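You operate a simulated robot arm through the tools that you are given. There is no shell and no other tool. Be economical: measure what you need, move in short steps, check, and stop when the job is done.

You are at the controls of a simulated two-armed robot. One attempt, no reset.

## Task
Pick up the bottle from the top of the tipper plate with one hand, pass it to the other hand and put it on the top of the press bench. Set down upright: bottle.

It is judged by the outcome, as a careful person would: the job done as asked, and still so three seconds after it is handed in. It fails if anything else is knocked over, pushed out of place, dropped, spilled or broken.

## Robot
Two 7-joint arms with two-finger parallel grippers on one trunk, on a base that drives. Base frame: it is fixed to the floor where the robot stands at the start and does not move with it; the origin is under the middle of the robot, x ahead of it, y to its left, z up. Units: cm, rad, N and s.
The left shoulder is at the start at [2, 13.8, 158.5], the right one opposite. Places, roughly: top of the press bench [70, 20, 80]. Payload 1.57 kg a hand.
The TCP of each hand is the grasp point between the finger pads, 3 cm short of the fingertips. In the tool frame z runs along the fingers and y along their closing line. Largest opening 8 cm; finger width 1.7, thickness 1.2; the body of the gripper, 4 by 8.2 cm, starts 8 cm behind the TCP.
Orientation is that of the tool frame in the base frame, as [roll, pitch, yaw] about the fixed x, y, z axes, in that order (R = Rz(yaw) Ry(pitch) Rx(roll)). With the fingers straight down and closing along the base's y, the tool's x points along the base's -x, its y along +y and its z along -z.

## Interface
- The arms move only by the tool play_rows. It takes "left_deltas", "right_deltas" or both (then of equal length, played together; a hand with none holds still); each is a list of rows, each an object of numbers (a shift or turn left out is 0, a gripper value left out holds the last): "tx", "ty", "tz": the shift along the base's x, y, z in cm; "rx", "ry", "rz": the turn, a rotation vector about the base's x, y, z in rad. In form: [{"tx": .., "ty": .., "tz": .., "rx": .., "ry": .., "rz": ..}, ...]. A call has 1 to 8 rows; each row shifts and turns the commanded pose from where the row before left it. "left_grip" and "right_grip" are, for a hand that has rows, the opening, from 0 (shut) to 1 (fully open), set as the call begins (left out, the last holds). Rows are played at 5 a second. More than 5 cm and 0.15 rad between two rows, or a gripper value outside its range, and nothing of the call is played. A pose out of reach is approached as far as the arm can. The call stops where the force on the tool passes 40 N (or 10 N more than at its start, if that is more) or the arm is blocked; 0.2 s more then pass. The fingers move at their own pace (about 4.5 cm/s each) and stop on an object; they squeeze with about 27 N. The grip force told is the motor's: it shows also when the fingers shut on nothing. Time passes only in rows, and 0.2 s behind the last, so rows that do not move let the fingers close. It gives the time, the measured TCP pose, the force on the tool (base axes), the opening and the grip force at its end, in the units of the frame above (readings bear some noise), with the torque about the TCP (base axes, N m) and any sound that the robot's microphone picked up.
- Cameras (640 x 400 px; columns grow to the right, rows downward): "scene" is now at [14.64, -2.71, 142.56]; the picture's right is [-0.52, -0.86, 0.00], its down [-0.80, 0.48, -0.36] and it looks along [0.31, -0.19, -0.93] (base axes); focal length 214 px, centre (320, 200). "left" rides on the left gripper at [7.2, 0.7, -12.2] in its tool frame; the picture's right is [-0.09, 1.00, 0.00], its down [-0.84, -0.08, -0.54] and it looks along [-0.54, -0.05, 0.84] (tool axes); focal length 238 px, centre (320, 200). "right" rides on the right gripper at [7.2, -0.7, -12.2] in its tool frame; the picture's right is [0.09, 1.00, 0.00], its down [-0.84, 0.08, -0.54] and it looks along [-0.54, 0.05, 0.84] (tool axes); focal length 238 px, centre (320, 200). There is no depth. A picture from a camera that has moved, and an enlarged one, comes with that camera's place and axes in the base frame and with its lens.
- get_image(camera): a new picture of that camera. The clock stands still meanwhile.
- slide_trunk(by): slides the trunk up (or, below 0, down) by that many cm; the arms and the scene camera ride with it, the base frame stays. It gives what a move gives, with no picture.
- drive_base(legs): drives the robot by 1 to 6 legs, each [ahead, left, turn to the left] in cm, cm and rad, along the robot's own axes; the way and the turn of a leg run together, so that a leg with both is an arc; at most 150 cm and 3.142 rad a leg. The arms and the cameras ride along, it lands a little off, and it stops where it bumps. It gives what a move gives.
- head_to(pan, tilt): turns the head with the scene camera to pan (to the left, within 1.047 rad either way) and tilt (down, from -0.506 to 1.204), counted from straight ahead of the robot. It gives what a move gives.
- close_up(camera, box): a new picture of the part [left, top, right, bottom] of that camera's present view, enlarged. The clock stands still meanwhile.
- sign_off(): hands the job in; it is judged then, once.

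Go step by step. Nothing tells you exact positions but the pictures and the camera data: compare them with the known pose of the tool, close in by small moves and look again before you grip or let go. The budget is 120 turns and 100 pictures, counting those below and the enlarged ones. Unless the task says otherwise, let go and move clear before handing in, and close with one line.

The tools are called after "Call:" as a command line: name --argument value ..., lists and objects as JSON in quotes. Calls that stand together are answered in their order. play_rows: Moves the arms, as the interface text tells. Its arguments: {"type":"object","properties":{"left_deltas":{"type":"array","items":{"type":"object","properties":{"tx":{"type":"number"},"ty":{"type":"number"},"tz":{"type":"number"},"rx":{"type":"number"},"ry":{"type":"number"},"rz":{"type":"number"}}}},"left_grip":{"type":"number"},"right_deltas":{"type":"array","items":{"type":"object","properties":{"tx":{"type":"number"},"ty":{"type":"number"},"tz":{"type":"number"},"rx":{"type":"number"},"ry":{"type":"number"},"rz":{"type":"number"}}}},"right_grip":{"type":"number"}},"required":[]} The other tools are called the same way: slide_trunk (by) slides the trunk up or down; drive_base (legs) drives the base; head_to (pan, tilt) turns the head that bears the scene camera; get_image (camera) takes a picture; close_up (camera, box) takes an enlarged picture of a part of a camera's view; sign_off () hands the job in.

At the start:

```text
t: 0.0
left_position: [25.99, 13.75, 120.62]
left_tcp_rot: [3.141, -0.001, 3.14]
left_force: [-0.5, 0.6, -0.2]
left_moment: [-0.04, -0.01, 0.0]
left_finger_gap: 7.98
left_finger_force: 0.0
right_position: [27.14, -11.58, 121.14]
right_tcp_rot: [-3.14, 0.0, 3.141]
right_force: [-0.9, -0.2, 0.2]
right_moment: [0.0, 0.02, -0.03]
right_finger_gap: 8.0
right_finger_force: 0.1
trunk travel left (down, up): [-96.0, 28.0]
robot x, y, heading: [-0.06, 0.06, -0.001]
head pan, tilt: [-0.543, 1.201]
```

scene: 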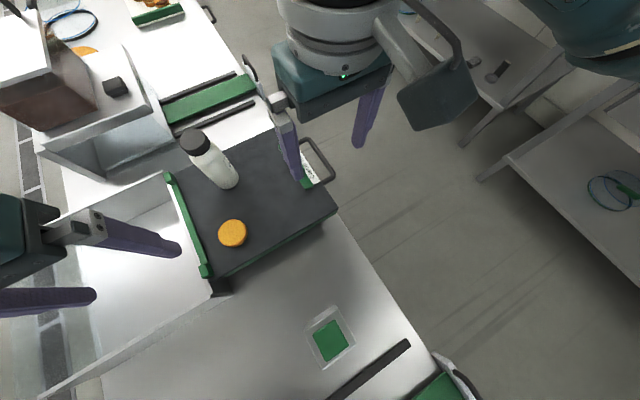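
right: 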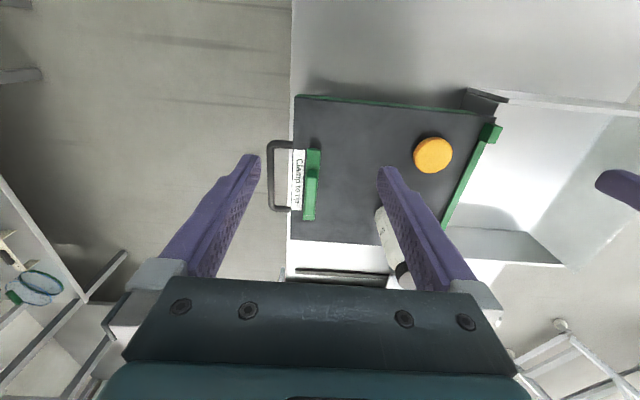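
left: 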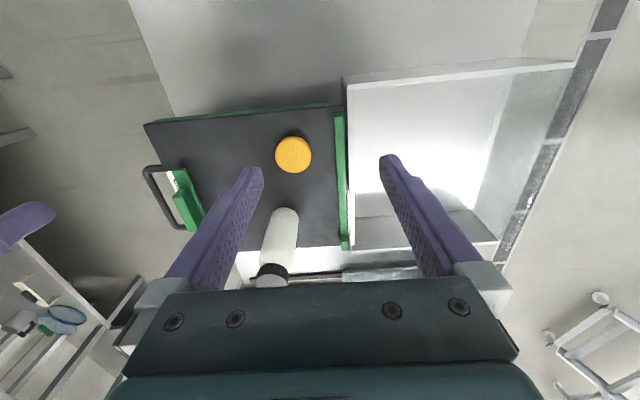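

The bottle stands on a dark plate at roughly [46, 5, 95], next to a yellow puck. I'll look further ahead to find the press bench.

Call:
head_to --pan 0.2 --tilt 0.75

Call:
get_image --camera "scene"

```text
t: 1.1
left_position: [26.06, 13.78, 120.53]
left_tcp_rot: [-3.141, 0.001, -3.141]
left_force: [0.3, 0.7, -0.3]
left_moment: [0.0, 0.01, 0.01]
left_finger_gap: 8.0
left_finger_force: 0.0
right_position: [27.1, -11.6, 120.97]
right_tcp_rot: [3.141, -0.001, 3.14]
right_force: [-0.6, 0.0, 0.4]
right_moment: [0.0, 0.01, 0.0]
right_finger_gap: 7.99
right_finger_force: 0.1
trunk travel left (down, up): [-96.0, 28.0]
robot x, y, heading: [0.12, -0.38, 0.005]
head pan, tilt: [0.201, 0.75]
```

```text
96 pictures are left
camera scene: at [17.97, 1.83, 145.73], right [0.2, -0.98, 0.0], down [-0.67, -0.14, -0.73], along [0.72, 0.15, -0.68], focal length 214 px, centre (320, 200)
```

scene: 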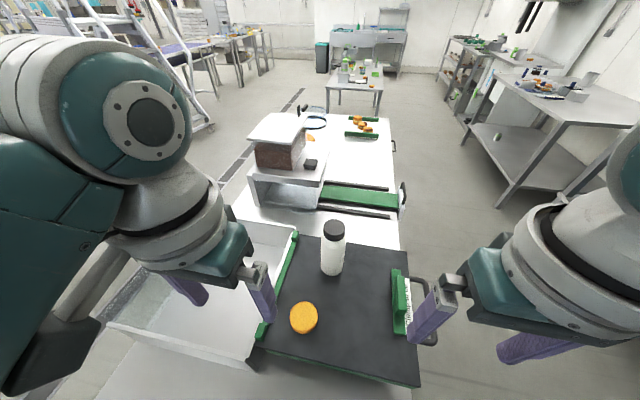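

I see the dark plate in front, with a press-like fixture on the white table beyond it. I'll zoom in to tell the surfaces apart.

Call:
close_up --camera "scene" --box '[200, 80, 440, 230]'

Call:
close_up --camera "scene" --box '[200, 210, 460, 400]'

```text
2.67 times, centred on (320, 155) of scene
camera zoom: at [17.97, 1.83, 145.73], right [0.2, -0.98, 0.0], down [-0.67, -0.14, -0.73], along [0.72, 0.15, -0.68], focal length 572 px, centre (320, 320)
```

zoom: 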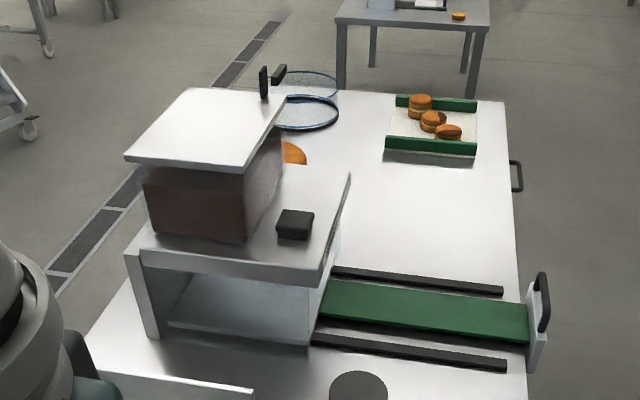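

```text
2.11 times, centred on (330, 305) of scene
camera zoom: at [17.97, 1.83, 145.73], right [0.2, -0.98, 0.0], down [-0.67, -0.14, -0.73], along [0.72, 0.15, -0.68], focal length 452 px, centre (299, -21)
```

zoom: 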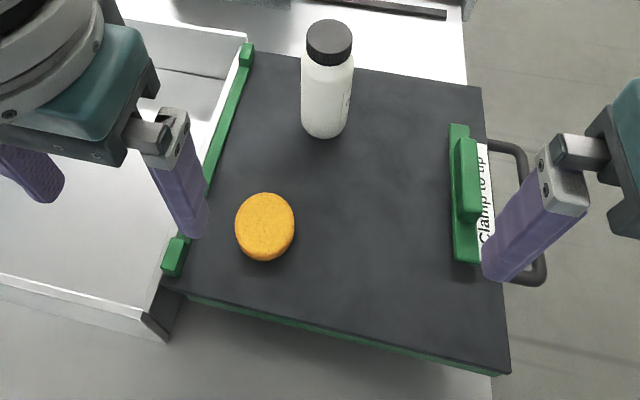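

The press bench appears to be the long table (top z≈80) carrying the tipper plate and the press, with a free strip between them around x≈70. I'll check where its near edge lies relative to the robot.

Call:
head_to --pan 0.0 --tilt 1.2

Call:
get_image --camera "scene"

Call:
get_image --camera "left"

```text
t: 2.0
left_position: [26.14, 13.8, 120.51]
left_tcp_rot: [3.14, 0.0, 3.14]
left_force: [0.0, 0.5, -0.4]
left_moment: [0.02, -0.01, 0.0]
left_finger_gap: 7.99
left_finger_force: 0.2
right_position: [27.22, -11.46, 121.08]
right_tcp_rot: [-3.141, 0.001, 3.142]
right_force: [0.4, 0.3, -1.0]
right_moment: [0.0, 0.01, -0.01]
right_finger_gap: 7.98
right_finger_force: 0.0
trunk travel left (down, up): [-96.0, 28.0]
robot x, y, heading: [0.03, 0.15, 0.002]
head pan, tilt: [0.0, 1.201]
```

```text
93 pictures are left
camera scene: at [15.45, 0.18, 142.57], right [0.0, -1.0, 0.0], down [-0.93, 0.0, -0.36], along [0.36, 0.0, -0.93], focal length 214 px, centre (320, 200)
```

scene: 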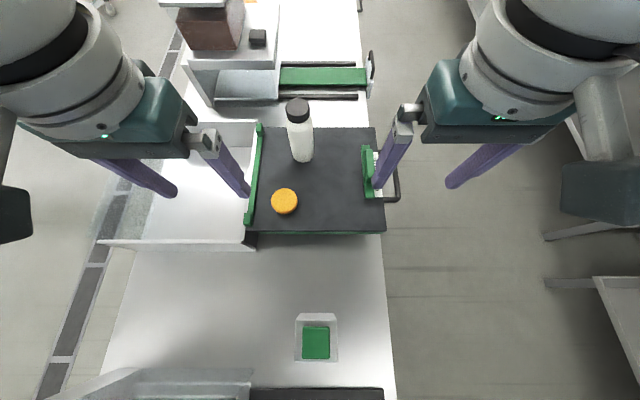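

```text
92 pictures are left
camera left: at [18.89, 14.49, 132.7], right [0.09, 1.0, 0.0], down [0.84, -0.08, 0.54], along [0.54, -0.05, -0.84], focal length 238 px, centre (320, 200)
```

left: 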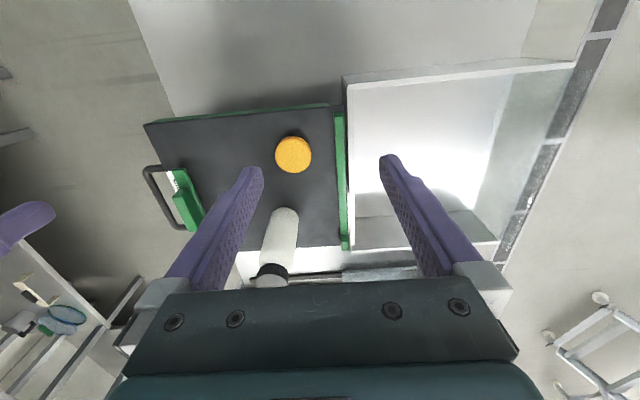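

The bench seems to run beneath the robot, so before driving I want to see where the robot's base is relative to it. I'll tilt the right hand so its camera looks backward.

Call:
play_rows --right_deltas '[{"ry": 0.14}, {"ry": 0.14}, {"ry": 0.14}, {"ry": 0.14}, {"ry": 0.14}, {"ry": 0.14}, {"ry": 0.14}, {"ry": 0.14}]'

Call:
get_image --camera "right"

```text
t: 3.8
left_position: [26.09, 13.99, 120.57]
left_tcp_rot: [3.141, 0.001, 3.141]
left_force: [0.4, -1.5, 0.3]
left_moment: [0.0, -0.03, 0.02]
left_finger_gap: 7.97
left_finger_force: 0.0
right_position: [23.13, -12.69, 123.55]
right_tcp_rot: [3.118, -1.012, -3.095]
right_force: [0.7, -0.5, -0.2]
right_moment: [-0.04, 0.0, 0.01]
right_finger_gap: 8.0
right_finger_force: 0.1
right hand out of reach, approached as far as the arm can: row 6, 7, 8
trunk travel left (down, up): [-96.0, 28.0]
robot x, y, heading: [0.06, 0.34, -0.004]
head pan, tilt: [0.0, 1.201]
```

```text
91 pictures are left
camera right: at [29.74, -13.32, 136.13], right [-0.07, 0.99, 0.09], down [0.9, 0.11, -0.42], along [-0.43, 0.05, -0.9], focal length 238 px, centre (320, 200)
```

right: 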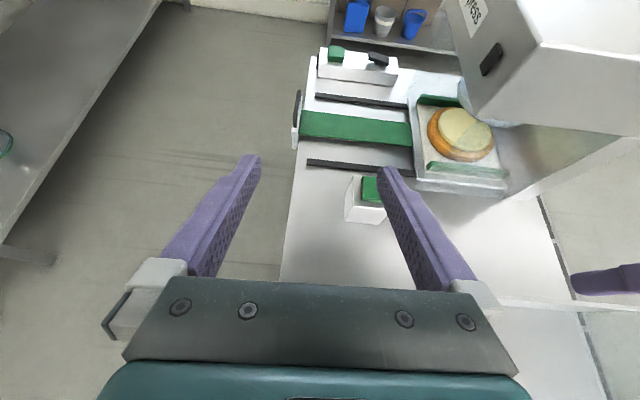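

The bench runs past the robot on both sides and nothing of the robot shows below z≈122, so I can drive over it. I'll level the right hand again and zoom in on the bottle.

Call:
play_rows --right_deltas '[{"ry": -0.14}, {"ry": -0.14}, {"ry": -0.14}, {"ry": -0.14}, {"ry": -0.14}, {"ry": -0.14}, {"ry": -0.14}, {"ry": -0.14}]'

Call:
close_up --camera "scene" --box '[240, 80, 400, 240]'

Call:
close_up --camera "left" --box '[220, 120, 380, 300]'

```text
t: 5.6
left_position: [26.08, 13.84, 120.6]
left_tcp_rot: [3.14, -0.001, 3.141]
left_force: [0.4, -0.5, 0.3]
left_moment: [-0.01, 0.03, -0.01]
left_finger_gap: 8.01
left_finger_force: 0.0
right_position: [23.38, -12.65, 123.16]
right_tcp_rot: [-3.124, 0.108, -3.118]
right_force: [0.3, 0.4, 0.2]
right_moment: [0.0, 0.02, -0.02]
right_finger_gap: 8.0
right_finger_force: 0.1
right hand out of reach, approached as far as the arm can: row 1
trunk travel left (down, up): [-96.0, 28.0]
robot x, y, heading: [0.04, -0.07, -0.002]
head pan, tilt: [0.0, 1.201]
```

```text
2.50 times, centred on (320, 160) of scene
camera zoom: at [15.45, 0.18, 142.57], right [0.0, -1.0, 0.0], down [-0.93, 0.0, -0.36], along [0.36, 0.0, -0.93], focal length 536 px, centre (320, 300)
```

zoom: 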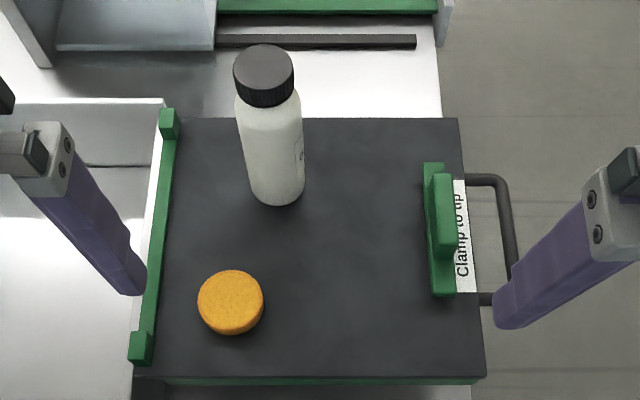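

```text
2.22 times, centred on (300, 210) of left
camera zoom: at [18.89, 14.5, 132.71], right [0.09, 1.0, 0.0], down [0.84, -0.08, 0.54], along [0.54, -0.05, -0.84], focal length 530 px, centre (364, 178)
```

zoom: 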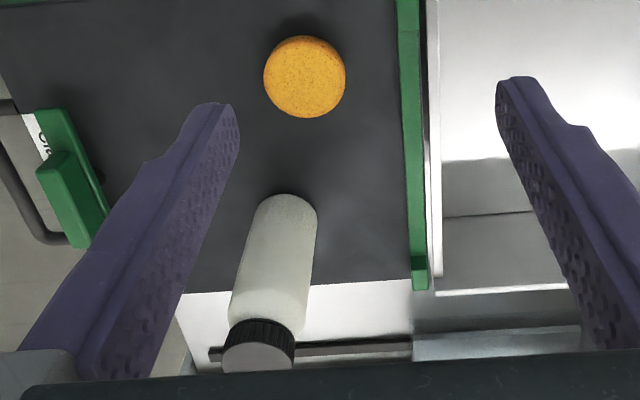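

The bottle is at about [47.8, 4.7], base at z≈93.5, top at z≈109.6, Ø≈5.5. The left hand will take it low at a 45° forward tilt, then the right hand will take it from above. I'll move the right aside and the left to a pre-grasp pose.

Call:
play_rows --right_deltas '[{"ty": -2, "ry": 0.054}, {"ty": -2, "ry": 0.054}, {"ty": -2}, {"ty": -2}, {}, {}, {}]' --left_deltas '[{}, {}, {"tx": 2, "ty": -1.8, "tz": -1, "ry": -0.13}, {"tx": 2, "ty": -1.8, "tz": -1, "ry": -0.13}, {"tx": 2, "ty": -1.8, "tz": -1, "ry": -0.13}, {"tx": 2, "ty": -1.8, "tz": -2, "ry": -0.13}, {"tx": 2, "ty": -1.8, "tz": -2, "ry": -0.13}]' --left_grip 1

Call:
get_image --camera "scene"

Call:
get_image --camera "left"

```text
t: 7.2
left_position: [36.16, 4.95, 113.53]
left_tcp_rot: [3.141, 0.652, 3.141]
left_force: [0.7, 0.0, 0.5]
left_moment: [0.02, 0.01, -0.01]
left_finger_gap: 8.0
left_finger_force: 0.0
right_position: [23.41, -20.71, 123.16]
right_tcp_rot: [-3.126, -0.001, -3.117]
right_force: [-0.6, 0.6, 0.1]
right_moment: [-0.04, 0.01, -0.02]
right_finger_gap: 7.99
right_finger_force: 0.1
trunk travel left (down, up): [-96.0, 28.0]
robot x, y, heading: [0.15, 0.01, -0.001]
head pan, tilt: [0.0, 1.201]
```

```text
88 pictures are left
camera scene: at [15.45, 0.18, 142.57], right [0.0, -1.0, 0.0], down [-0.93, 0.0, -0.36], along [0.36, 0.0, -0.93], focal length 214 px, centre (320, 200)
```

scene: 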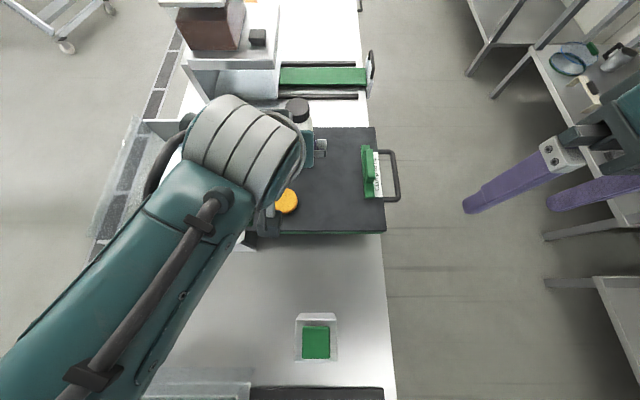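

```text
87 pictures are left
camera left: at [22.98, 5.5, 118.83], right [0.07, 1.0, 0.06], down [0.34, -0.08, 0.94], along [0.94, -0.05, -0.34], focal length 238 px, centre (320, 200)
```

left: 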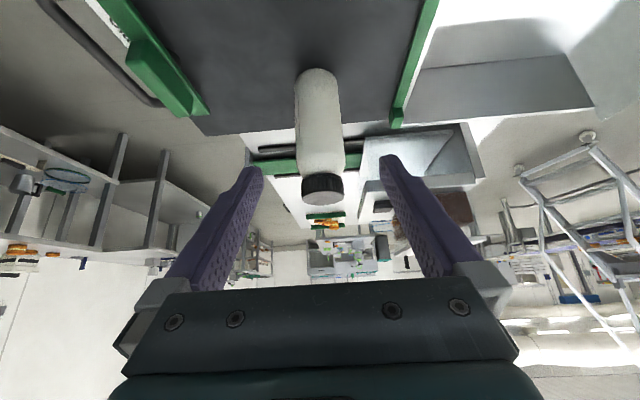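

The left hand is lined up with the bottle in y. I'll finish the tilt and go partway along the approach.

Call:
play_rows --left_deltas '[{"tx": 1.5, "tz": -3, "ry": -0.13}, {"tx": 1.6, "tz": -3}, {"tx": 1.5, "tz": -1.5}, {"tx": 1.5, "tz": -1.5}]'

Call:
get_image --camera "left"

```text
t: 8.2
left_position: [39.92, 4.69, 106.89]
left_tcp_rot: [-3.139, 0.779, -3.139]
left_force: [-0.7, 0.4, -0.7]
left_moment: [0.01, -0.02, 0.0]
left_finger_gap: 7.98
left_finger_force: 0.1
left hand out of reach, approached as far as the arm can: row 3, 4
right_position: [23.44, -20.6, 123.26]
right_tcp_rot: [-3.125, 0.0, -3.119]
right_force: [0.1, 0.7, -0.6]
right_moment: [0.0, -0.03, 0.01]
right_finger_gap: 7.98
right_finger_force: 0.1
trunk travel left (down, up): [-96.0, 28.0]
robot x, y, heading: [-0.33, 0.27, -0.001]
head pan, tilt: [0.0, 1.201]
```

```text
86 pictures are left
camera left: at [26.19, 5.46, 110.39], right [0.07, 1.0, 0.06], down [0.21, -0.08, 0.97], along [0.97, -0.05, -0.22], focal length 238 px, centre (320, 200)
```

left: 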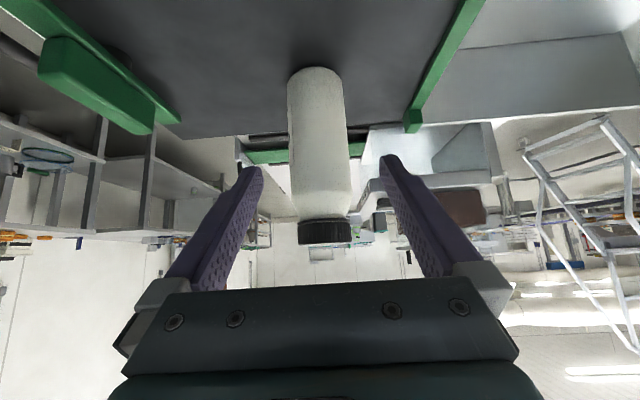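

The arm falls short, so I'll pull the left hand back and up, then drive the base about 14 cm ahead.

Call:
play_rows --left_deltas '[{"tx": -3, "tz": 2.5}, {"tx": -3, "tz": 2.5}, {"tx": -3, "tz": 2}, {"tx": -3, "tz": 1}]'

Call:
drive_base --legs '[[7, 0, 0]]'

Call:
get_image --camera "left"

```text
t: 9.1
left_position: [30.3, 10.01, 112.73]
left_tcp_rot: [2.934, 0.779, 2.947]
left_force: [0.2, 0.7, -0.5]
left_moment: [-0.01, 0.0, -0.02]
left_finger_gap: 8.01
left_finger_force: 0.1
right_position: [23.36, -20.73, 123.14]
right_tcp_rot: [-3.128, -0.002, -3.118]
right_force: [0.5, 0.2, -0.4]
right_moment: [0.02, -0.01, 0.0]
right_finger_gap: 7.99
right_finger_force: 0.1
trunk travel left (down, up): [-96.0, 28.0]
robot x, y, heading: [0.18, 0.07, 0.002]
head pan, tilt: [0.0, 1.201]
stopped in row 4 (left hand): the arm was blocked; the commanded pose is now the measured one
```

```text
t: 10.1
left_position: [37.22, 10.06, 112.87]
left_tcp_rot: [2.938, 0.78, 2.952]
left_force: [-0.1, 0.8, 0.1]
left_moment: [-0.02, 0.01, -0.01]
left_finger_gap: 8.0
left_finger_force: 0.0
right_position: [30.3, -20.65, 123.21]
right_tcp_rot: [-3.125, -0.002, -3.117]
right_force: [-0.8, -0.5, -0.3]
right_moment: [0.0, -0.01, 0.0]
right_finger_gap: 8.01
right_finger_force: 0.0
trunk travel left (down, up): [-96.0, 28.0]
robot x, y, heading: [6.9, -0.13, -0.004]
head pan, tilt: [0.0, 1.201]
```

```text
85 pictures are left
camera left: at [23.56, 10.83, 116.21], right [0.11, 0.97, 0.21], down [0.19, -0.23, 0.96], along [0.98, -0.06, -0.21], focal length 238 px, centre (320, 200)
```

left: 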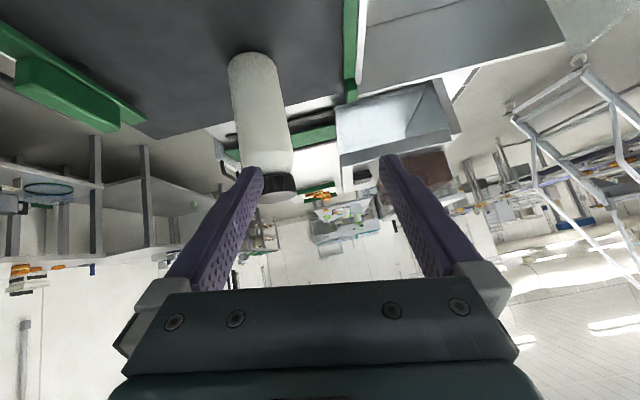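

The arm hit its own limit and rolled a bit while pulling back. I'll square the orientation, raise the hand above the bottle, then drive a little further.

Call:
play_rows --left_deltas '[{"tz": 2}, {"tz": 2, "tx": 1}, {"tz": 2, "ty": -1.7, "rx": -0.073, "ry": 0.007, "rz": 0.024}, {"ty": -1.7, "rx": -0.072, "ry": 0.007, "rz": 0.023}, {"ty": -1.8}]'

Call:
drive_base --legs '[[7, 0, 0]]'

Call:
get_image --camera "left"

```text
t: 11.4
left_position: [37.97, 9.74, 117.13]
left_tcp_rot: [2.919, 0.776, 2.928]
left_force: [0.0, 0.5, 0.3]
left_moment: [0.01, -0.02, -0.01]
left_finger_gap: 7.98
left_finger_force: 0.1
right_position: [30.31, -20.67, 123.12]
right_tcp_rot: [-3.126, -0.002, -3.117]
right_force: [-0.3, 0.0, 0.7]
right_moment: [-0.04, -0.04, -0.01]
right_finger_gap: 8.01
right_finger_force: 0.1
trunk travel left (down, up): [-96.0, 28.0]
robot x, y, heading: [7.31, -0.01, 0.003]
head pan, tilt: [0.0, 1.201]
stopped in row 5 (left hand): the arm was blocked; the commanded pose is now the measured one
```

```text
t: 12.4
left_position: [45.04, 9.56, 117.15]
left_tcp_rot: [2.919, 0.776, 2.929]
left_force: [0.5, -0.3, 0.1]
left_moment: [0.0, 0.0, 0.04]
left_finger_gap: 7.99
left_finger_force: 0.1
right_position: [37.37, -20.59, 123.19]
right_tcp_rot: [-3.127, -0.002, -3.118]
right_force: [-0.5, -0.8, -0.1]
right_moment: [0.01, 0.0, -0.05]
right_finger_gap: 7.98
right_finger_force: 0.0
trunk travel left (down, up): [-96.0, 28.0]
robot x, y, heading: [13.78, 0.08, 0.001]
head pan, tilt: [0.0, 1.201]
```

```text
84 pictures are left
camera left: at [31.27, 10.51, 120.63], right [0.12, 0.97, 0.22], down [0.19, -0.24, 0.95], along [0.97, -0.07, -0.21], focal length 238 px, centre (320, 200)
```

left: 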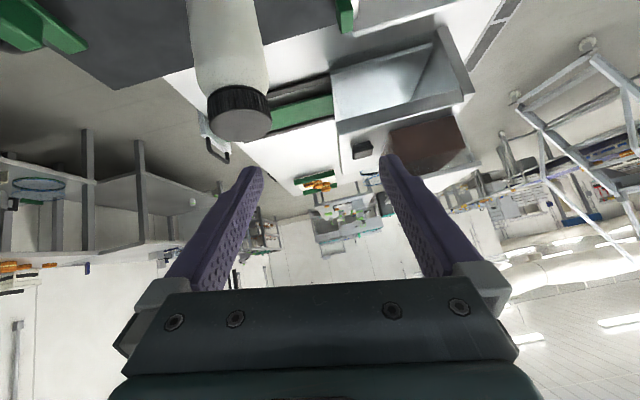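

The arm is cramped working inward, so I'll shift the robot to its right. That puts the bottle in front of the left shoulder.

Call:
drive_base --legs '[[-3, -8, 0]]'

Call:
play_rows --left_deltas '[{"tx": -1, "ty": 1}, {"ty": 1, "rx": -0.08, "ry": 0.007, "rz": 0.024}, {"ty": 1, "rx": -0.08, "ry": 0.007, "rz": 0.024}]'

Call:
get_image --camera "left"

```text
t: 13.5
left_position: [41.91, 1.73, 117.05]
left_tcp_rot: [2.916, 0.777, 2.926]
left_force: [0.2, -0.8, -0.5]
left_moment: [0.0, -0.01, -0.01]
left_finger_gap: 8.01
left_finger_force: 0.1
right_position: [34.38, -28.66, 123.21]
right_tcp_rot: [-3.126, -0.002, -3.118]
right_force: [-0.1, -0.2, -0.1]
right_moment: [0.0, 0.01, -0.01]
right_finger_gap: 7.99
right_finger_force: 0.0
trunk travel left (down, up): [-96.0, 28.0]
robot x, y, heading: [11.18, -8.06, -0.001]
head pan, tilt: [0.0, 1.201]
```

```text
t: 14.3
left_position: [40.97, 4.85, 117.17]
left_tcp_rot: [-3.138, 0.78, 3.133]
left_force: [0.0, -0.7, 0.3]
left_moment: [0.01, -0.02, -0.01]
left_finger_gap: 8.01
left_finger_force: 0.0
right_position: [34.3, -28.72, 123.28]
right_tcp_rot: [-3.126, -0.001, -3.117]
right_force: [-0.3, -0.2, 0.8]
right_moment: [-0.02, -0.02, 0.0]
right_finger_gap: 8.01
right_finger_force: 0.0
trunk travel left (down, up): [-96.0, 28.0]
robot x, y, heading: [10.68, -7.53, 0.004]
head pan, tilt: [0.0, 1.201]
```

```text
83 pictures are left
camera left: at [27.29, 5.64, 120.68], right [0.08, 1.0, 0.06], down [0.21, -0.08, 0.97], along [0.97, -0.06, -0.22], focal length 238 px, centre (320, 200)
```

left: 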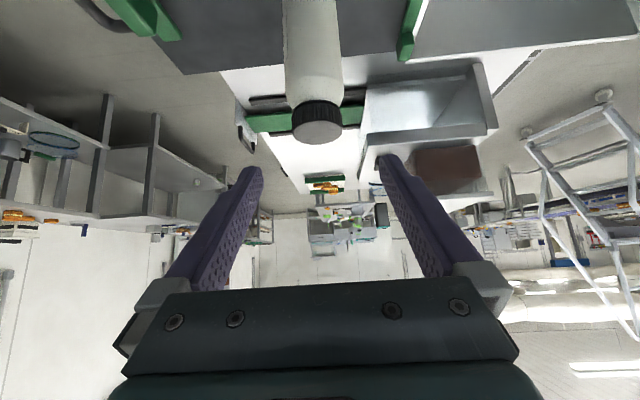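

Squared and aligned. I'll lower in front of the bottle.

Call:
play_rows --left_deltas '[{"tx": -1, "tz": -3}, {"tz": -3}, {"tz": -3}, {"tz": -2}]'

Call:
get_image --camera "left"

```text
t: 15.3
left_position: [40.08, 4.74, 106.18]
left_tcp_rot: [-3.141, 0.779, 3.132]
left_force: [-1.2, 0.2, -0.1]
left_moment: [-0.01, 0.01, 0.01]
left_finger_gap: 8.01
left_finger_force: 0.0
right_position: [34.44, -28.63, 123.29]
right_tcp_rot: [-3.127, -0.002, -3.118]
right_force: [-0.3, 0.1, 0.4]
right_moment: [0.01, 0.0, -0.02]
right_finger_gap: 7.97
right_finger_force: 0.1
trunk travel left (down, up): [-96.0, 28.0]
robot x, y, heading: [10.86, -7.96, -0.001]
head pan, tilt: [0.0, 1.201]
```

```text
82 pictures are left
camera left: at [26.3, 5.57, 109.58], right [0.08, 0.99, 0.06], down [0.21, -0.08, 0.97], along [0.97, -0.06, -0.22], focal length 238 px, centre (320, 200)
```

left: 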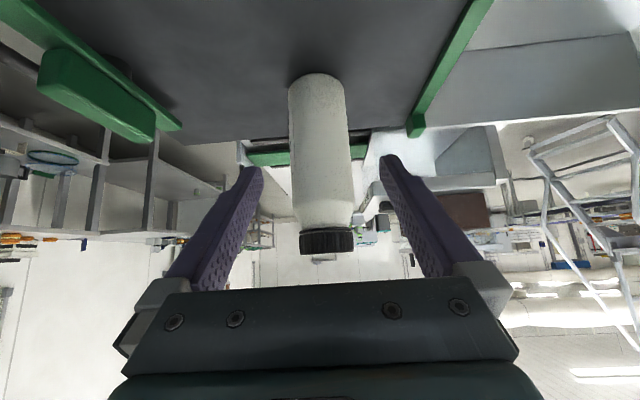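

Aligned, with the bottle between the finger lines. I'll go in along the 45° line.

Call:
play_rows --left_deltas '[{"tx": 2, "tz": -1.8}, {"tx": 2, "tz": -1.8}, {"tx": 2, "tz": -1.8}, {"tx": 1.7, "tz": -1.8, "ty": 0.1}]'

Call:
get_image --camera "left"

Call:
get_image --camera "scene"

```text
t: 16.3
left_position: [45.22, 4.56, 101.37]
left_tcp_rot: [-3.141, 0.784, 3.13]
left_force: [0.2, -0.4, 0.1]
left_moment: [-0.01, 0.02, 0.0]
left_finger_gap: 8.01
left_finger_force: 0.0
left hand out of reach, approached as far as the arm can: row 3, 4
right_position: [34.38, -28.66, 123.27]
right_tcp_rot: [-3.126, -0.002, -3.117]
right_force: [-0.9, -0.5, 0.6]
right_moment: [0.01, -0.01, -0.03]
right_finger_gap: 7.99
right_finger_force: 0.0
trunk travel left (down, up): [-96.0, 28.0]
robot x, y, heading: [10.94, -7.98, 0.004]
head pan, tilt: [0.0, 1.201]
```

```text
81 pictures are left
camera left: at [31.6, 5.48, 104.91], right [0.08, 0.99, 0.06], down [0.21, -0.08, 0.97], along [0.97, -0.06, -0.22], focal length 238 px, centre (320, 200)
```

left: 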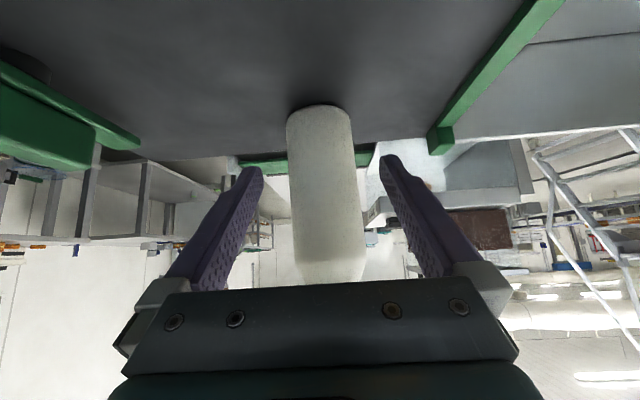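

```text
80 pictures are left
camera scene: at [26.4, -7.75, 142.57], right [0.0, -1.0, 0.0], down [-0.93, 0.0, -0.36], along [0.36, 0.0, -0.93], focal length 214 px, centre (320, 200)
```

scene: 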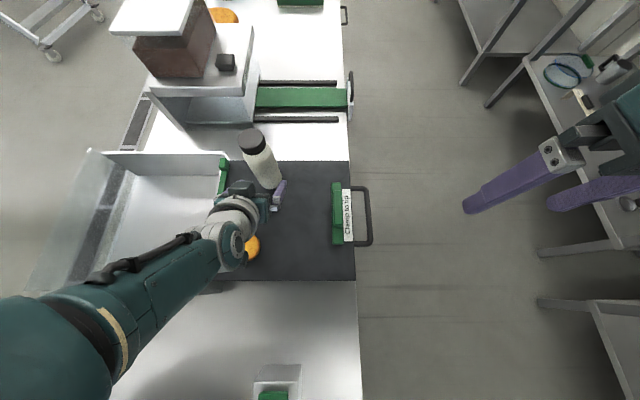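

It's out of reach by about 2.5 cm. I'll back off slightly, drive 5 cm ahead, and re-approach with the arm.

Call:
play_rows --left_deltas '[{"tx": -2.5, "tz": 2.5}, {"tx": -2.5, "tz": 2.5}]'

Call:
drive_base --legs '[[5, 0, 0]]'

Call:
get_image --camera "left"

```text
t: 16.9
left_position: [40.26, 4.57, 106.24]
left_tcp_rot: [-3.138, 0.777, 3.133]
left_force: [0.3, 0.5, -0.6]
left_moment: [0.01, 0.02, -0.01]
left_finger_gap: 7.99
left_finger_force: 0.1
right_position: [34.23, -28.61, 123.2]
right_tcp_rot: [-3.126, -0.001, -3.117]
right_force: [-0.1, -0.8, 0.0]
right_moment: [0.02, 0.0, -0.01]
right_finger_gap: 8.0
right_finger_force: 0.0
trunk travel left (down, up): [-96.0, 28.0]
robot x, y, heading: [11.49, -8.11, -0.0]
head pan, tilt: [0.0, 1.201]
```

```text
t: 17.8
left_position: [45.38, 4.86, 106.37]
left_tcp_rot: [-3.142, 0.78, 3.131]
left_force: [-1.1, 0.0, -1.1]
left_moment: [0.03, 0.0, 0.04]
left_finger_gap: 8.0
left_finger_force: 0.1
right_position: [39.39, -28.51, 123.1]
right_tcp_rot: [-3.127, -0.002, -3.117]
right_force: [0.4, 0.2, 0.2]
right_moment: [-0.02, 0.02, -0.02]
right_finger_gap: 8.02
right_finger_force: 0.1
trunk travel left (down, up): [-96.0, 28.0]
robot x, y, heading: [15.91, -7.98, -0.0]
head pan, tilt: [0.0, 1.201]
```

```text
79 pictures are left
camera left: at [31.55, 5.62, 109.86], right [0.08, 0.99, 0.06], down [0.21, -0.08, 0.97], along [0.97, -0.06, -0.22], focal length 238 px, centre (320, 200)
```

left: 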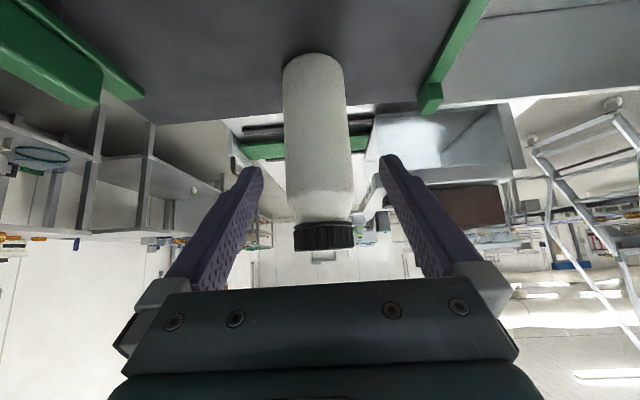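

The bottle now seems to be further back than first measured (near edge ≈48.5). I'll re-measure before going in.

Call:
close_up --camera "scene" --box '[160, 80, 400, 260]'

Call:
close_up --camera "left" --box '[220, 20, 420, 270]'

```text
2.22 times, centred on (280, 170) of scene
camera zoom: at [31.43, -7.74, 142.56], right [0.0, -1.0, 0.0], down [-0.93, 0.0, -0.36], along [0.36, 0.0, -0.93], focal length 477 px, centre (409, 267)
```

zoom: 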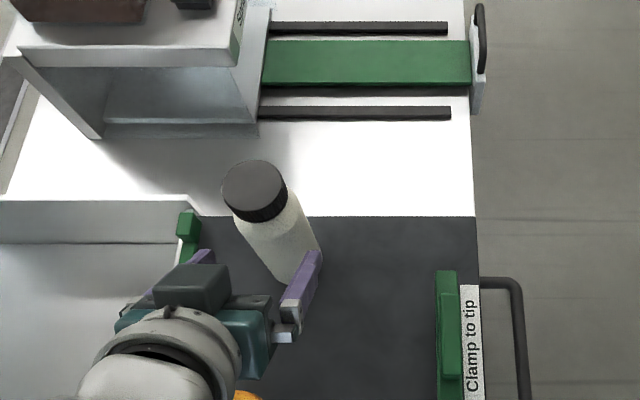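

```text
1.60 times, centred on (320, 145) of left
camera zoom: at [31.55, 5.62, 109.86], right [0.08, 0.99, 0.06], down [0.21, -0.08, 0.97], along [0.97, -0.06, -0.22], focal length 381 px, centre (320, 288)
```

zoom: 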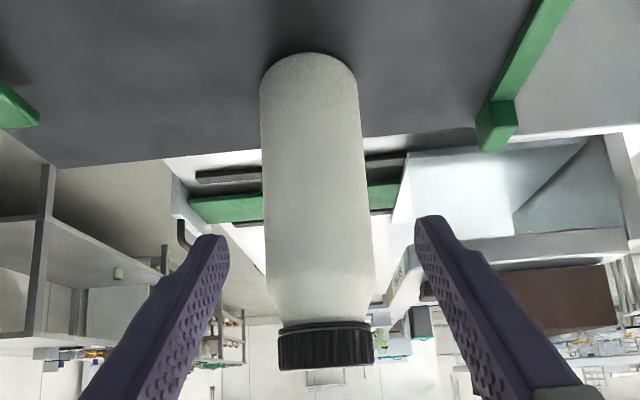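

The bottle has slid about 3 cm on the plate (now ≈[51.1, 4.75]), still upright, so something brushed it on the way in. I'll advance in one small step and look closely.

Call:
play_rows --left_deltas '[{"tx": 1, "tz": -1}, {"tx": 0.8, "tz": -0.8}]'

Call:
close_up --camera "left" --box '[220, 20, 420, 270]'

Call:
close_up --camera "scene" --box '[200, 130, 340, 230]'

```text
t: 18.4
left_position: [46.9, 4.65, 104.51]
left_tcp_rot: [-3.141, 0.779, 3.132]
left_force: [0.0, 0.2, 0.0]
left_moment: [-0.01, 0.0, -0.02]
left_finger_gap: 8.01
left_finger_force: 0.0
right_position: [39.31, -28.63, 123.18]
right_tcp_rot: [-3.126, -0.003, -3.118]
right_force: [-0.3, 0.3, 0.2]
right_moment: [0.02, 0.02, -0.01]
right_finger_gap: 8.01
right_finger_force: 0.0
trunk travel left (down, up): [-96.0, 28.0]
robot x, y, heading: [15.8, -7.53, 0.002]
head pan, tilt: [0.0, 1.201]
```

```text
1.60 times, centred on (320, 145) of left
camera zoom: at [33.33, 5.63, 108.04], right [0.08, 1.0, 0.06], down [0.21, -0.08, 0.97], along [0.97, -0.06, -0.22], focal length 381 px, centre (320, 288)
```

zoom: 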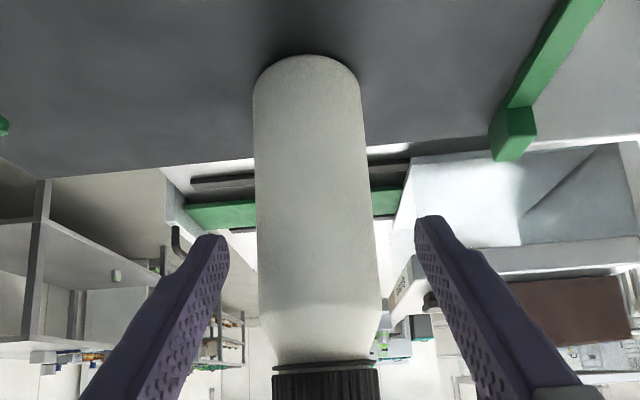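

```text
4.00 times, centred on (270, 180) of scene
camera zoom: at [31.43, -7.74, 142.56], right [0.0, -1.0, 0.0], down [-0.93, 0.0, -0.36], along [0.36, 0.0, -0.93], focal length 858 px, centre (520, 280)
```

zoom: 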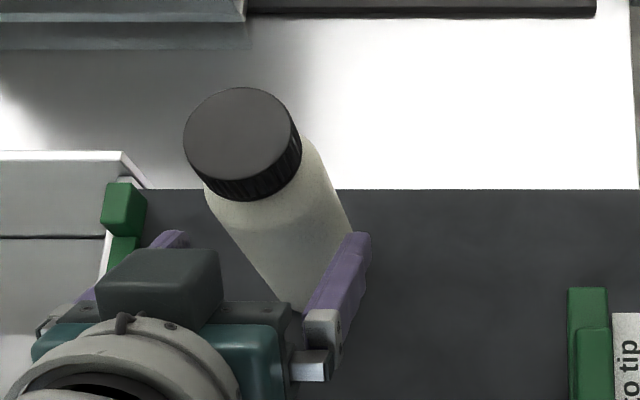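

The bottle hasn't moved this time and is centred between the fingers. Next step in.

Call:
play_rows --left_deltas '[{"tx": 1, "tz": -1, "ty": -0.2}, {"tx": 1, "tz": -1}]'

Call:
close_up --camera "left" --box '[220, 20, 420, 270]'

Call:
close_up --camera "scene" --box '[200, 130, 340, 230]'

```text
t: 19.0
left_position: [49.02, 5.07, 102.51]
left_tcp_rot: [3.126, 0.779, 3.12]
left_force: [-0.6, -0.3, -0.5]
left_moment: [0.02, -0.01, -0.03]
left_finger_gap: 8.0
left_finger_force: 0.1
right_position: [39.31, -28.55, 123.05]
right_tcp_rot: [-3.126, -0.003, -3.117]
right_force: [0.5, -0.7, -0.3]
right_moment: [0.01, -0.01, 0.03]
right_finger_gap: 8.0
right_finger_force: 0.1
trunk travel left (down, up): [-96.0, 28.0]
robot x, y, heading: [15.85, -8.18, -0.001]
head pan, tilt: [0.0, 1.201]
```

```text
1.60 times, centred on (320, 145) of left
camera zoom: at [35.38, 5.9, 105.96], right [0.08, 0.99, 0.07], down [0.21, -0.09, 0.97], along [0.97, -0.06, -0.22], focal length 381 px, centre (320, 288)
```

zoom: 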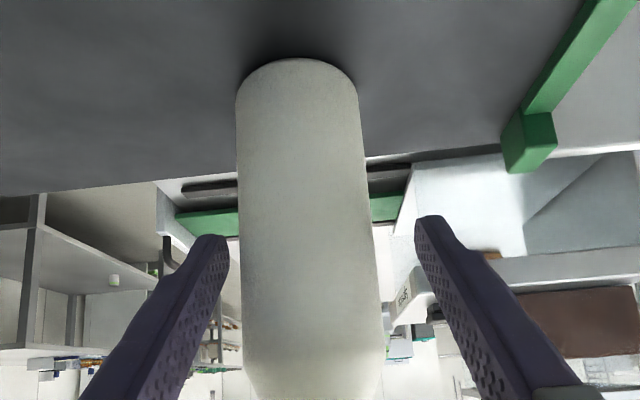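

```text
4.00 times, centred on (270, 180) of scene
camera zoom: at [31.43, -7.75, 142.57], right [0.0, -1.0, 0.0], down [-0.93, 0.0, -0.36], along [0.36, 0.0, -0.93], focal length 858 px, centre (520, 280)
```

zoom: 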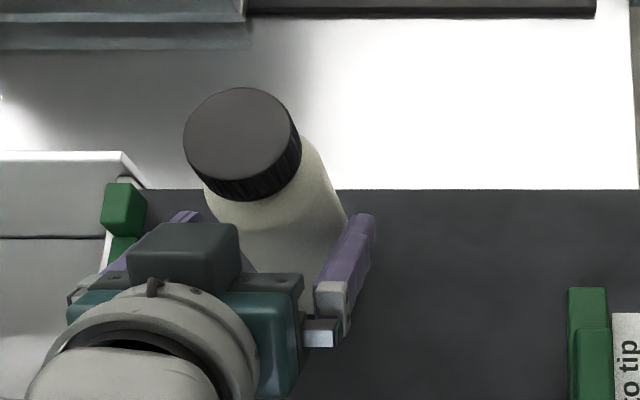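

Still unmoved, but the arm is near its reach limit again and drifting in y. I'll back off, drive 4 cm, and re-enter with reach to spare.

Call:
play_rows --left_deltas '[{"tx": -2, "tz": 2}, {"tx": -2, "tz": 2}, {"tx": -1}]'

Call:
drive_base --legs '[[4, 0, 0]]'

Call:
close_up --camera "left" --box '[220, 20, 420, 270]'

```text
t: 19.8
left_position: [44.16, 4.68, 106.37]
left_tcp_rot: [3.138, 0.781, 3.127]
left_force: [0.9, -0.1, -0.6]
left_moment: [0.0, -0.02, 0.01]
left_finger_gap: 7.99
left_finger_force: 0.1
right_position: [39.36, -28.59, 123.17]
right_tcp_rot: [-3.126, 0.0, -3.117]
right_force: [0.6, 1.1, 0.0]
right_moment: [0.0, 0.02, 0.03]
right_finger_gap: 8.02
right_finger_force: 0.0
trunk travel left (down, up): [-96.0, 28.0]
robot x, y, heading: [16.15, -8.08, -0.001]
head pan, tilt: [0.0, 1.201]
```

```text
t: 20.7
left_position: [47.99, 4.69, 106.38]
left_tcp_rot: [3.138, 0.777, 3.127]
left_force: [0.5, -0.3, -0.5]
left_moment: [-0.01, -0.01, 0.03]
left_finger_gap: 8.02
left_finger_force: 0.1
right_position: [43.27, -28.54, 123.2]
right_tcp_rot: [-3.126, -0.002, -3.117]
right_force: [-0.2, -0.1, -0.1]
right_moment: [0.02, -0.02, 0.01]
right_finger_gap: 8.0
right_finger_force: 0.0
trunk travel left (down, up): [-96.0, 28.0]
robot x, y, heading: [20.13, -7.63, 0.0]
head pan, tilt: [0.0, 1.201]
```

```text
1.60 times, centred on (320, 145) of left
camera zoom: at [34.28, 5.55, 110.0], right [0.08, 0.99, 0.07], down [0.21, -0.08, 0.97], along [0.97, -0.06, -0.22], focal length 381 px, centre (320, 288)
```

zoom: 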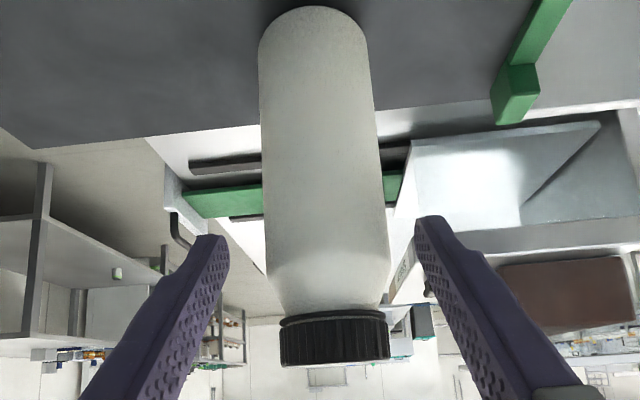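

Aligned with clearance. I'll ease down to just short of the bottle axis, since the block on the gripper must stay clear of the cap.

Call:
play_rows --left_deltas '[{"tz": -2}, {"tx": 0.7, "tz": -2}, {"tx": 1, "tz": -1}]'

Call:
close_up --camera "left" --box '[220, 20, 420, 270]'

Call:
close_up --camera "scene" --box '[200, 130, 340, 230]'

```text
t: 21.5
left_position: [49.62, 5.16, 101.33]
left_tcp_rot: [3.124, 0.777, 3.112]
left_force: [0.2, 0.0, -0.6]
left_moment: [0.02, 0.0, -0.02]
left_finger_gap: 8.0
left_finger_force: 0.0
right_position: [43.34, -28.63, 123.26]
right_tcp_rot: [-3.127, -0.002, -3.118]
right_force: [0.2, 1.2, -0.1]
right_moment: [0.01, 0.01, -0.02]
right_finger_gap: 8.01
right_finger_force: 0.0
trunk travel left (down, up): [-96.0, 28.0]
robot x, y, heading: [20.02, -8.14, 0.001]
head pan, tilt: [0.0, 1.201]
```

```text
1.60 times, centred on (320, 145) of left
camera zoom: at [35.97, 6.04, 104.92], right [0.08, 0.99, 0.08], down [0.21, -0.09, 0.97], along [0.97, -0.06, -0.22], focal length 381 px, centre (320, 288)
```

zoom: 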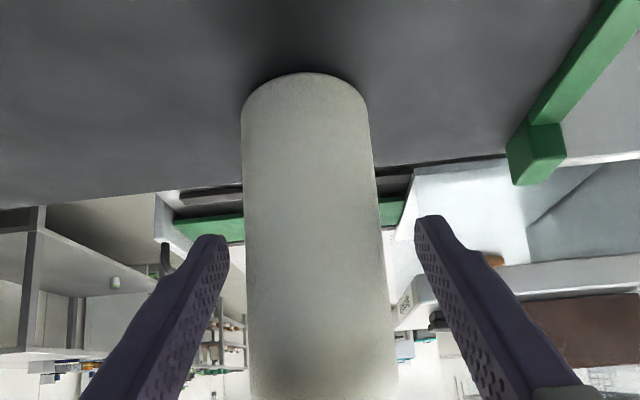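

```text
4.00 times, centred on (270, 180) of scene
camera zoom: at [35.42, -7.76, 142.57], right [0.0, -1.0, 0.0], down [-0.93, 0.0, -0.36], along [0.36, 0.0, -0.93], focal length 858 px, centre (520, 280)
```

zoom: 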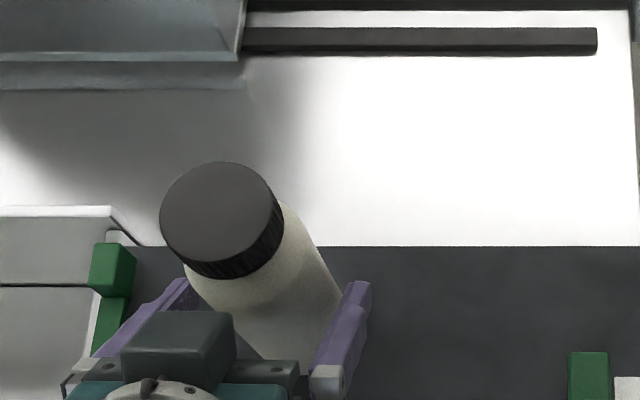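

The bottle is unmoved and centred. A last small step, then I'll close the left fingers.

Call:
play_rows --left_deltas '[{"tx": 0.7, "ty": -0.1, "tz": -0.7}]'

Call:
play_rows --left_deltas '[{}, {}, {}, {}]' --left_grip 0

Call:
close_up --camera "left" --box '[220, 20, 420, 270]'

Call:
close_up --camera "scene" --box '[200, 130, 340, 230]'

```text
t: 21.9
left_position: [50.4, 4.63, 100.77]
left_tcp_rot: [3.137, 0.78, 3.127]
left_force: [-0.1, -0.7, 0.4]
left_moment: [0.01, 0.01, 0.05]
left_finger_gap: 8.01
left_finger_force: 0.1
right_position: [43.34, -28.67, 123.18]
right_tcp_rot: [-3.127, -0.002, -3.119]
right_force: [-0.5, 0.5, -0.3]
right_moment: [0.01, -0.02, -0.03]
right_finger_gap: 7.99
right_finger_force: 0.1
trunk travel left (down, up): [-96.0, 28.0]
robot x, y, heading: [20.29, -7.8, -0.001]
head pan, tilt: [0.0, 1.201]
```

```text
t: 22.9
left_position: [50.56, 4.72, 100.73]
left_tcp_rot: [3.137, 0.781, 3.126]
left_force: [2.4, 0.5, 2.0]
left_moment: [-0.06, -0.12, 0.08]
left_finger_gap: 5.68
left_finger_force: 26.3
right_position: [43.37, -28.58, 123.11]
right_tcp_rot: [-3.127, -0.003, -3.119]
right_force: [0.1, 0.8, -0.1]
right_moment: [-0.02, -0.03, -0.01]
right_finger_gap: 7.99
right_finger_force: 0.0
trunk travel left (down, up): [-96.0, 28.0]
robot x, y, heading: [20.18, -8.02, 0.0]
head pan, tilt: [0.0, 1.201]
```

```text
1.60 times, centred on (320, 145) of left
camera zoom: at [36.82, 5.53, 104.32], right [0.08, 0.99, 0.07], down [0.21, -0.08, 0.97], along [0.97, -0.06, -0.22], focal length 381 px, centre (320, 288)
```

zoom: 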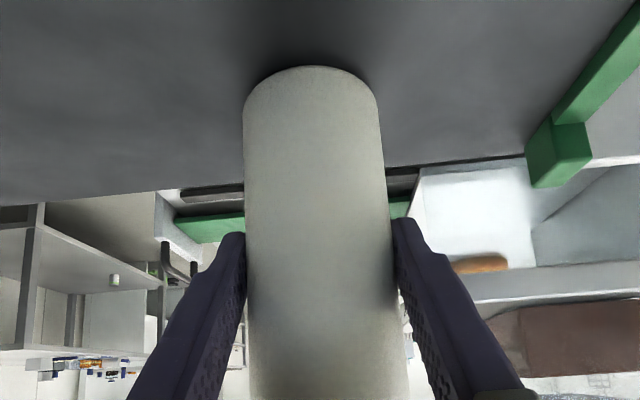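

```text
4.00 times, centred on (270, 180) of scene
camera zoom: at [35.44, -7.74, 142.58], right [0.0, -1.0, 0.0], down [-0.93, 0.0, -0.36], along [0.36, 0.0, -0.93], focal length 858 px, centre (520, 280)
```

zoom: 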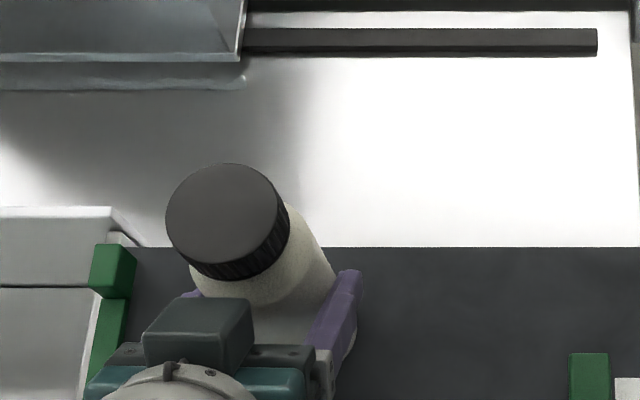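

Gripped, with a gap of 5.7 cm. I'll lift slowly.

Call:
play_rows --left_deltas '[{"tz": 0.7}, {"tz": 1}, {"tz": 1.3}, {}]'

Call:
get_image --camera "left"

Call:
get_image --camera "scene"

```text
t: 23.9
left_position: [50.49, 5.38, 103.67]
left_tcp_rot: [3.118, 0.779, 3.112]
left_force: [0.1, 0.4, -3.3]
left_moment: [0.01, 0.04, 0.0]
left_finger_gap: 5.66
left_finger_force: 27.2
right_position: [43.33, -28.68, 123.23]
right_tcp_rot: [-3.128, -0.002, -3.119]
right_force: [-0.2, 0.0, -0.3]
right_moment: [0.03, -0.02, -0.03]
right_finger_gap: 8.01
right_finger_force: 0.1
trunk travel left (down, up): [-96.0, 28.0]
robot x, y, heading: [20.09, -7.97, -0.004]
head pan, tilt: [0.0, 1.201]
```

```text
67 pictures are left
camera left: at [36.82, 6.14, 107.25], right [0.08, 0.99, 0.08], down [0.21, -0.1, 0.97], along [0.97, -0.06, -0.22], focal length 238 px, centre (320, 200)
```

left: 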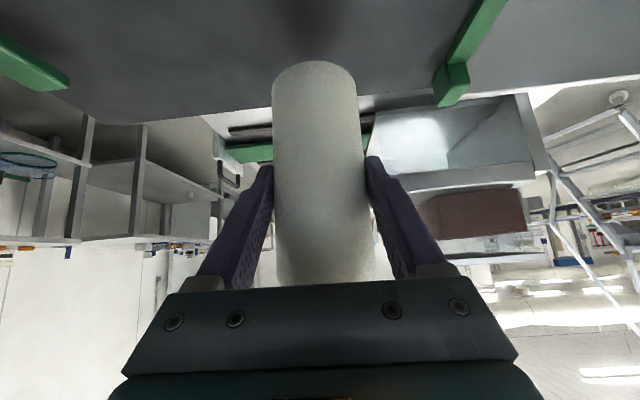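

```text
66 pictures are left
camera scene: at [35.41, -7.76, 142.56], right [0.0, -1.0, 0.0], down [-0.93, 0.0, -0.36], along [0.36, 0.0, -0.93], focal length 214 px, centre (320, 200)
```

scene: 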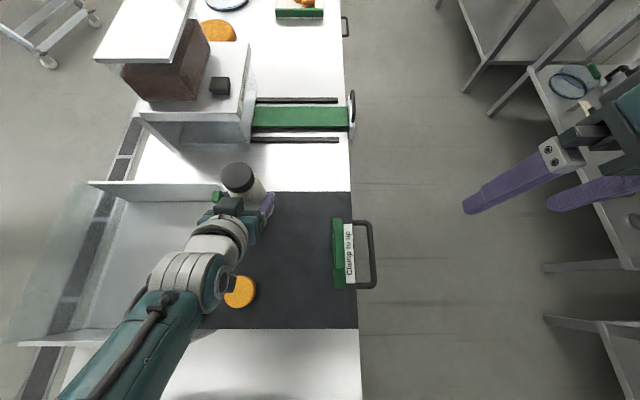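

The bottle is lifted upright. I'll raise it and carry it towards the centre of the robot for the handover.

Call:
play_rows --left_deltas '[{"tz": 2}, {"tz": 2}, {"tz": 2}, {"tx": 1, "tz": 2}, {"tx": 1.5, "ty": -1.3, "tz": 1.3}, {"tx": 1.5, "ty": -2}, {"tx": 1.5, "ty": -2}]'

Call:
get_image --camera "scene"

```text
t: 25.4
left_position: [54.26, 5.98, 111.29]
left_tcp_rot: [2.934, 0.75, 2.942]
left_force: [-0.2, 0.7, -3.1]
left_moment: [0.04, 0.03, -0.03]
left_finger_gap: 5.72
left_finger_force: 26.8
right_position: [43.37, -28.6, 123.16]
right_tcp_rot: [-3.126, -0.001, -3.12]
right_force: [0.3, 0.6, -1.0]
right_moment: [-0.01, 0.0, 0.03]
right_finger_gap: 8.0
right_finger_force: 0.0
trunk travel left (down, up): [-96.0, 28.0]
robot x, y, heading: [19.9, -7.92, -0.002]
head pan, tilt: [0.0, 1.201]
stopped in row 7 (left hand): the arm was blocked; the commanded pose is now the measured one
```

```text
65 pictures are left
camera scene: at [35.4, -7.74, 142.56], right [0.0, -1.0, 0.0], down [-0.93, 0.0, -0.36], along [0.36, 0.0, -0.93], focal length 214 px, centre (320, 200)
```

scene: 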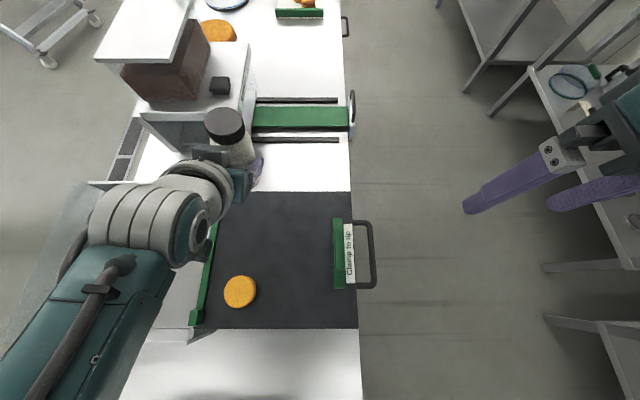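

The left wrist is blocked when moving inward with that yaw. I'll square the bottle again and yaw the hand a bit inward, which should free the arm.

Call:
play_rows --left_deltas '[{"ty": 0.5, "rz": -0.05, "rx": -0.05}, {"rz": -0.08, "rx": -0.05}, {"rz": -0.08, "rx": -0.05, "ry": -0.02}, {"rz": -0.08}, {}]'

Call:
get_image --camera "left"

```text
t: 26.6
left_position: [54.12, 6.13, 111.31]
left_tcp_rot: [-3.141, 0.803, 2.799]
left_force: [0.2, -0.7, -3.5]
left_moment: [0.03, 0.04, 0.02]
left_finger_gap: 5.68
left_finger_force: 26.8
right_position: [43.35, -28.59, 123.16]
right_tcp_rot: [-3.126, -0.003, -3.116]
right_force: [0.4, 0.9, -0.8]
right_moment: [0.0, -0.05, 0.03]
right_finger_gap: 7.99
right_finger_force: 0.1
trunk travel left (down, up): [-96.0, 28.0]
robot x, y, heading: [19.79, -7.88, 0.008]
head pan, tilt: [0.0, 1.201]
```

```text
64 pictures are left
camera left: at [41.51, 11.38, 114.61], right [0.4, 0.92, 0.07], down [0.15, -0.14, 0.98], along [0.91, -0.38, -0.19], focal length 238 px, centre (320, 200)
```

left: 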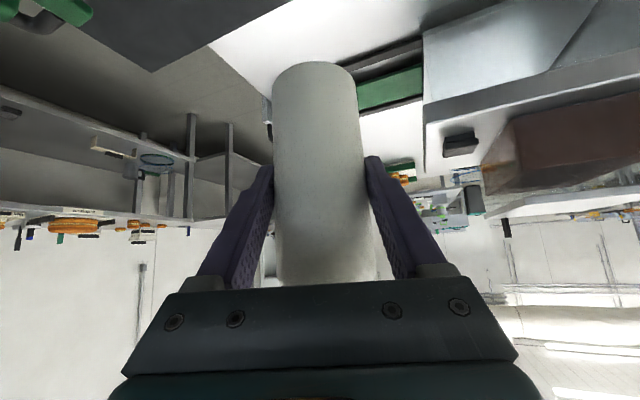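

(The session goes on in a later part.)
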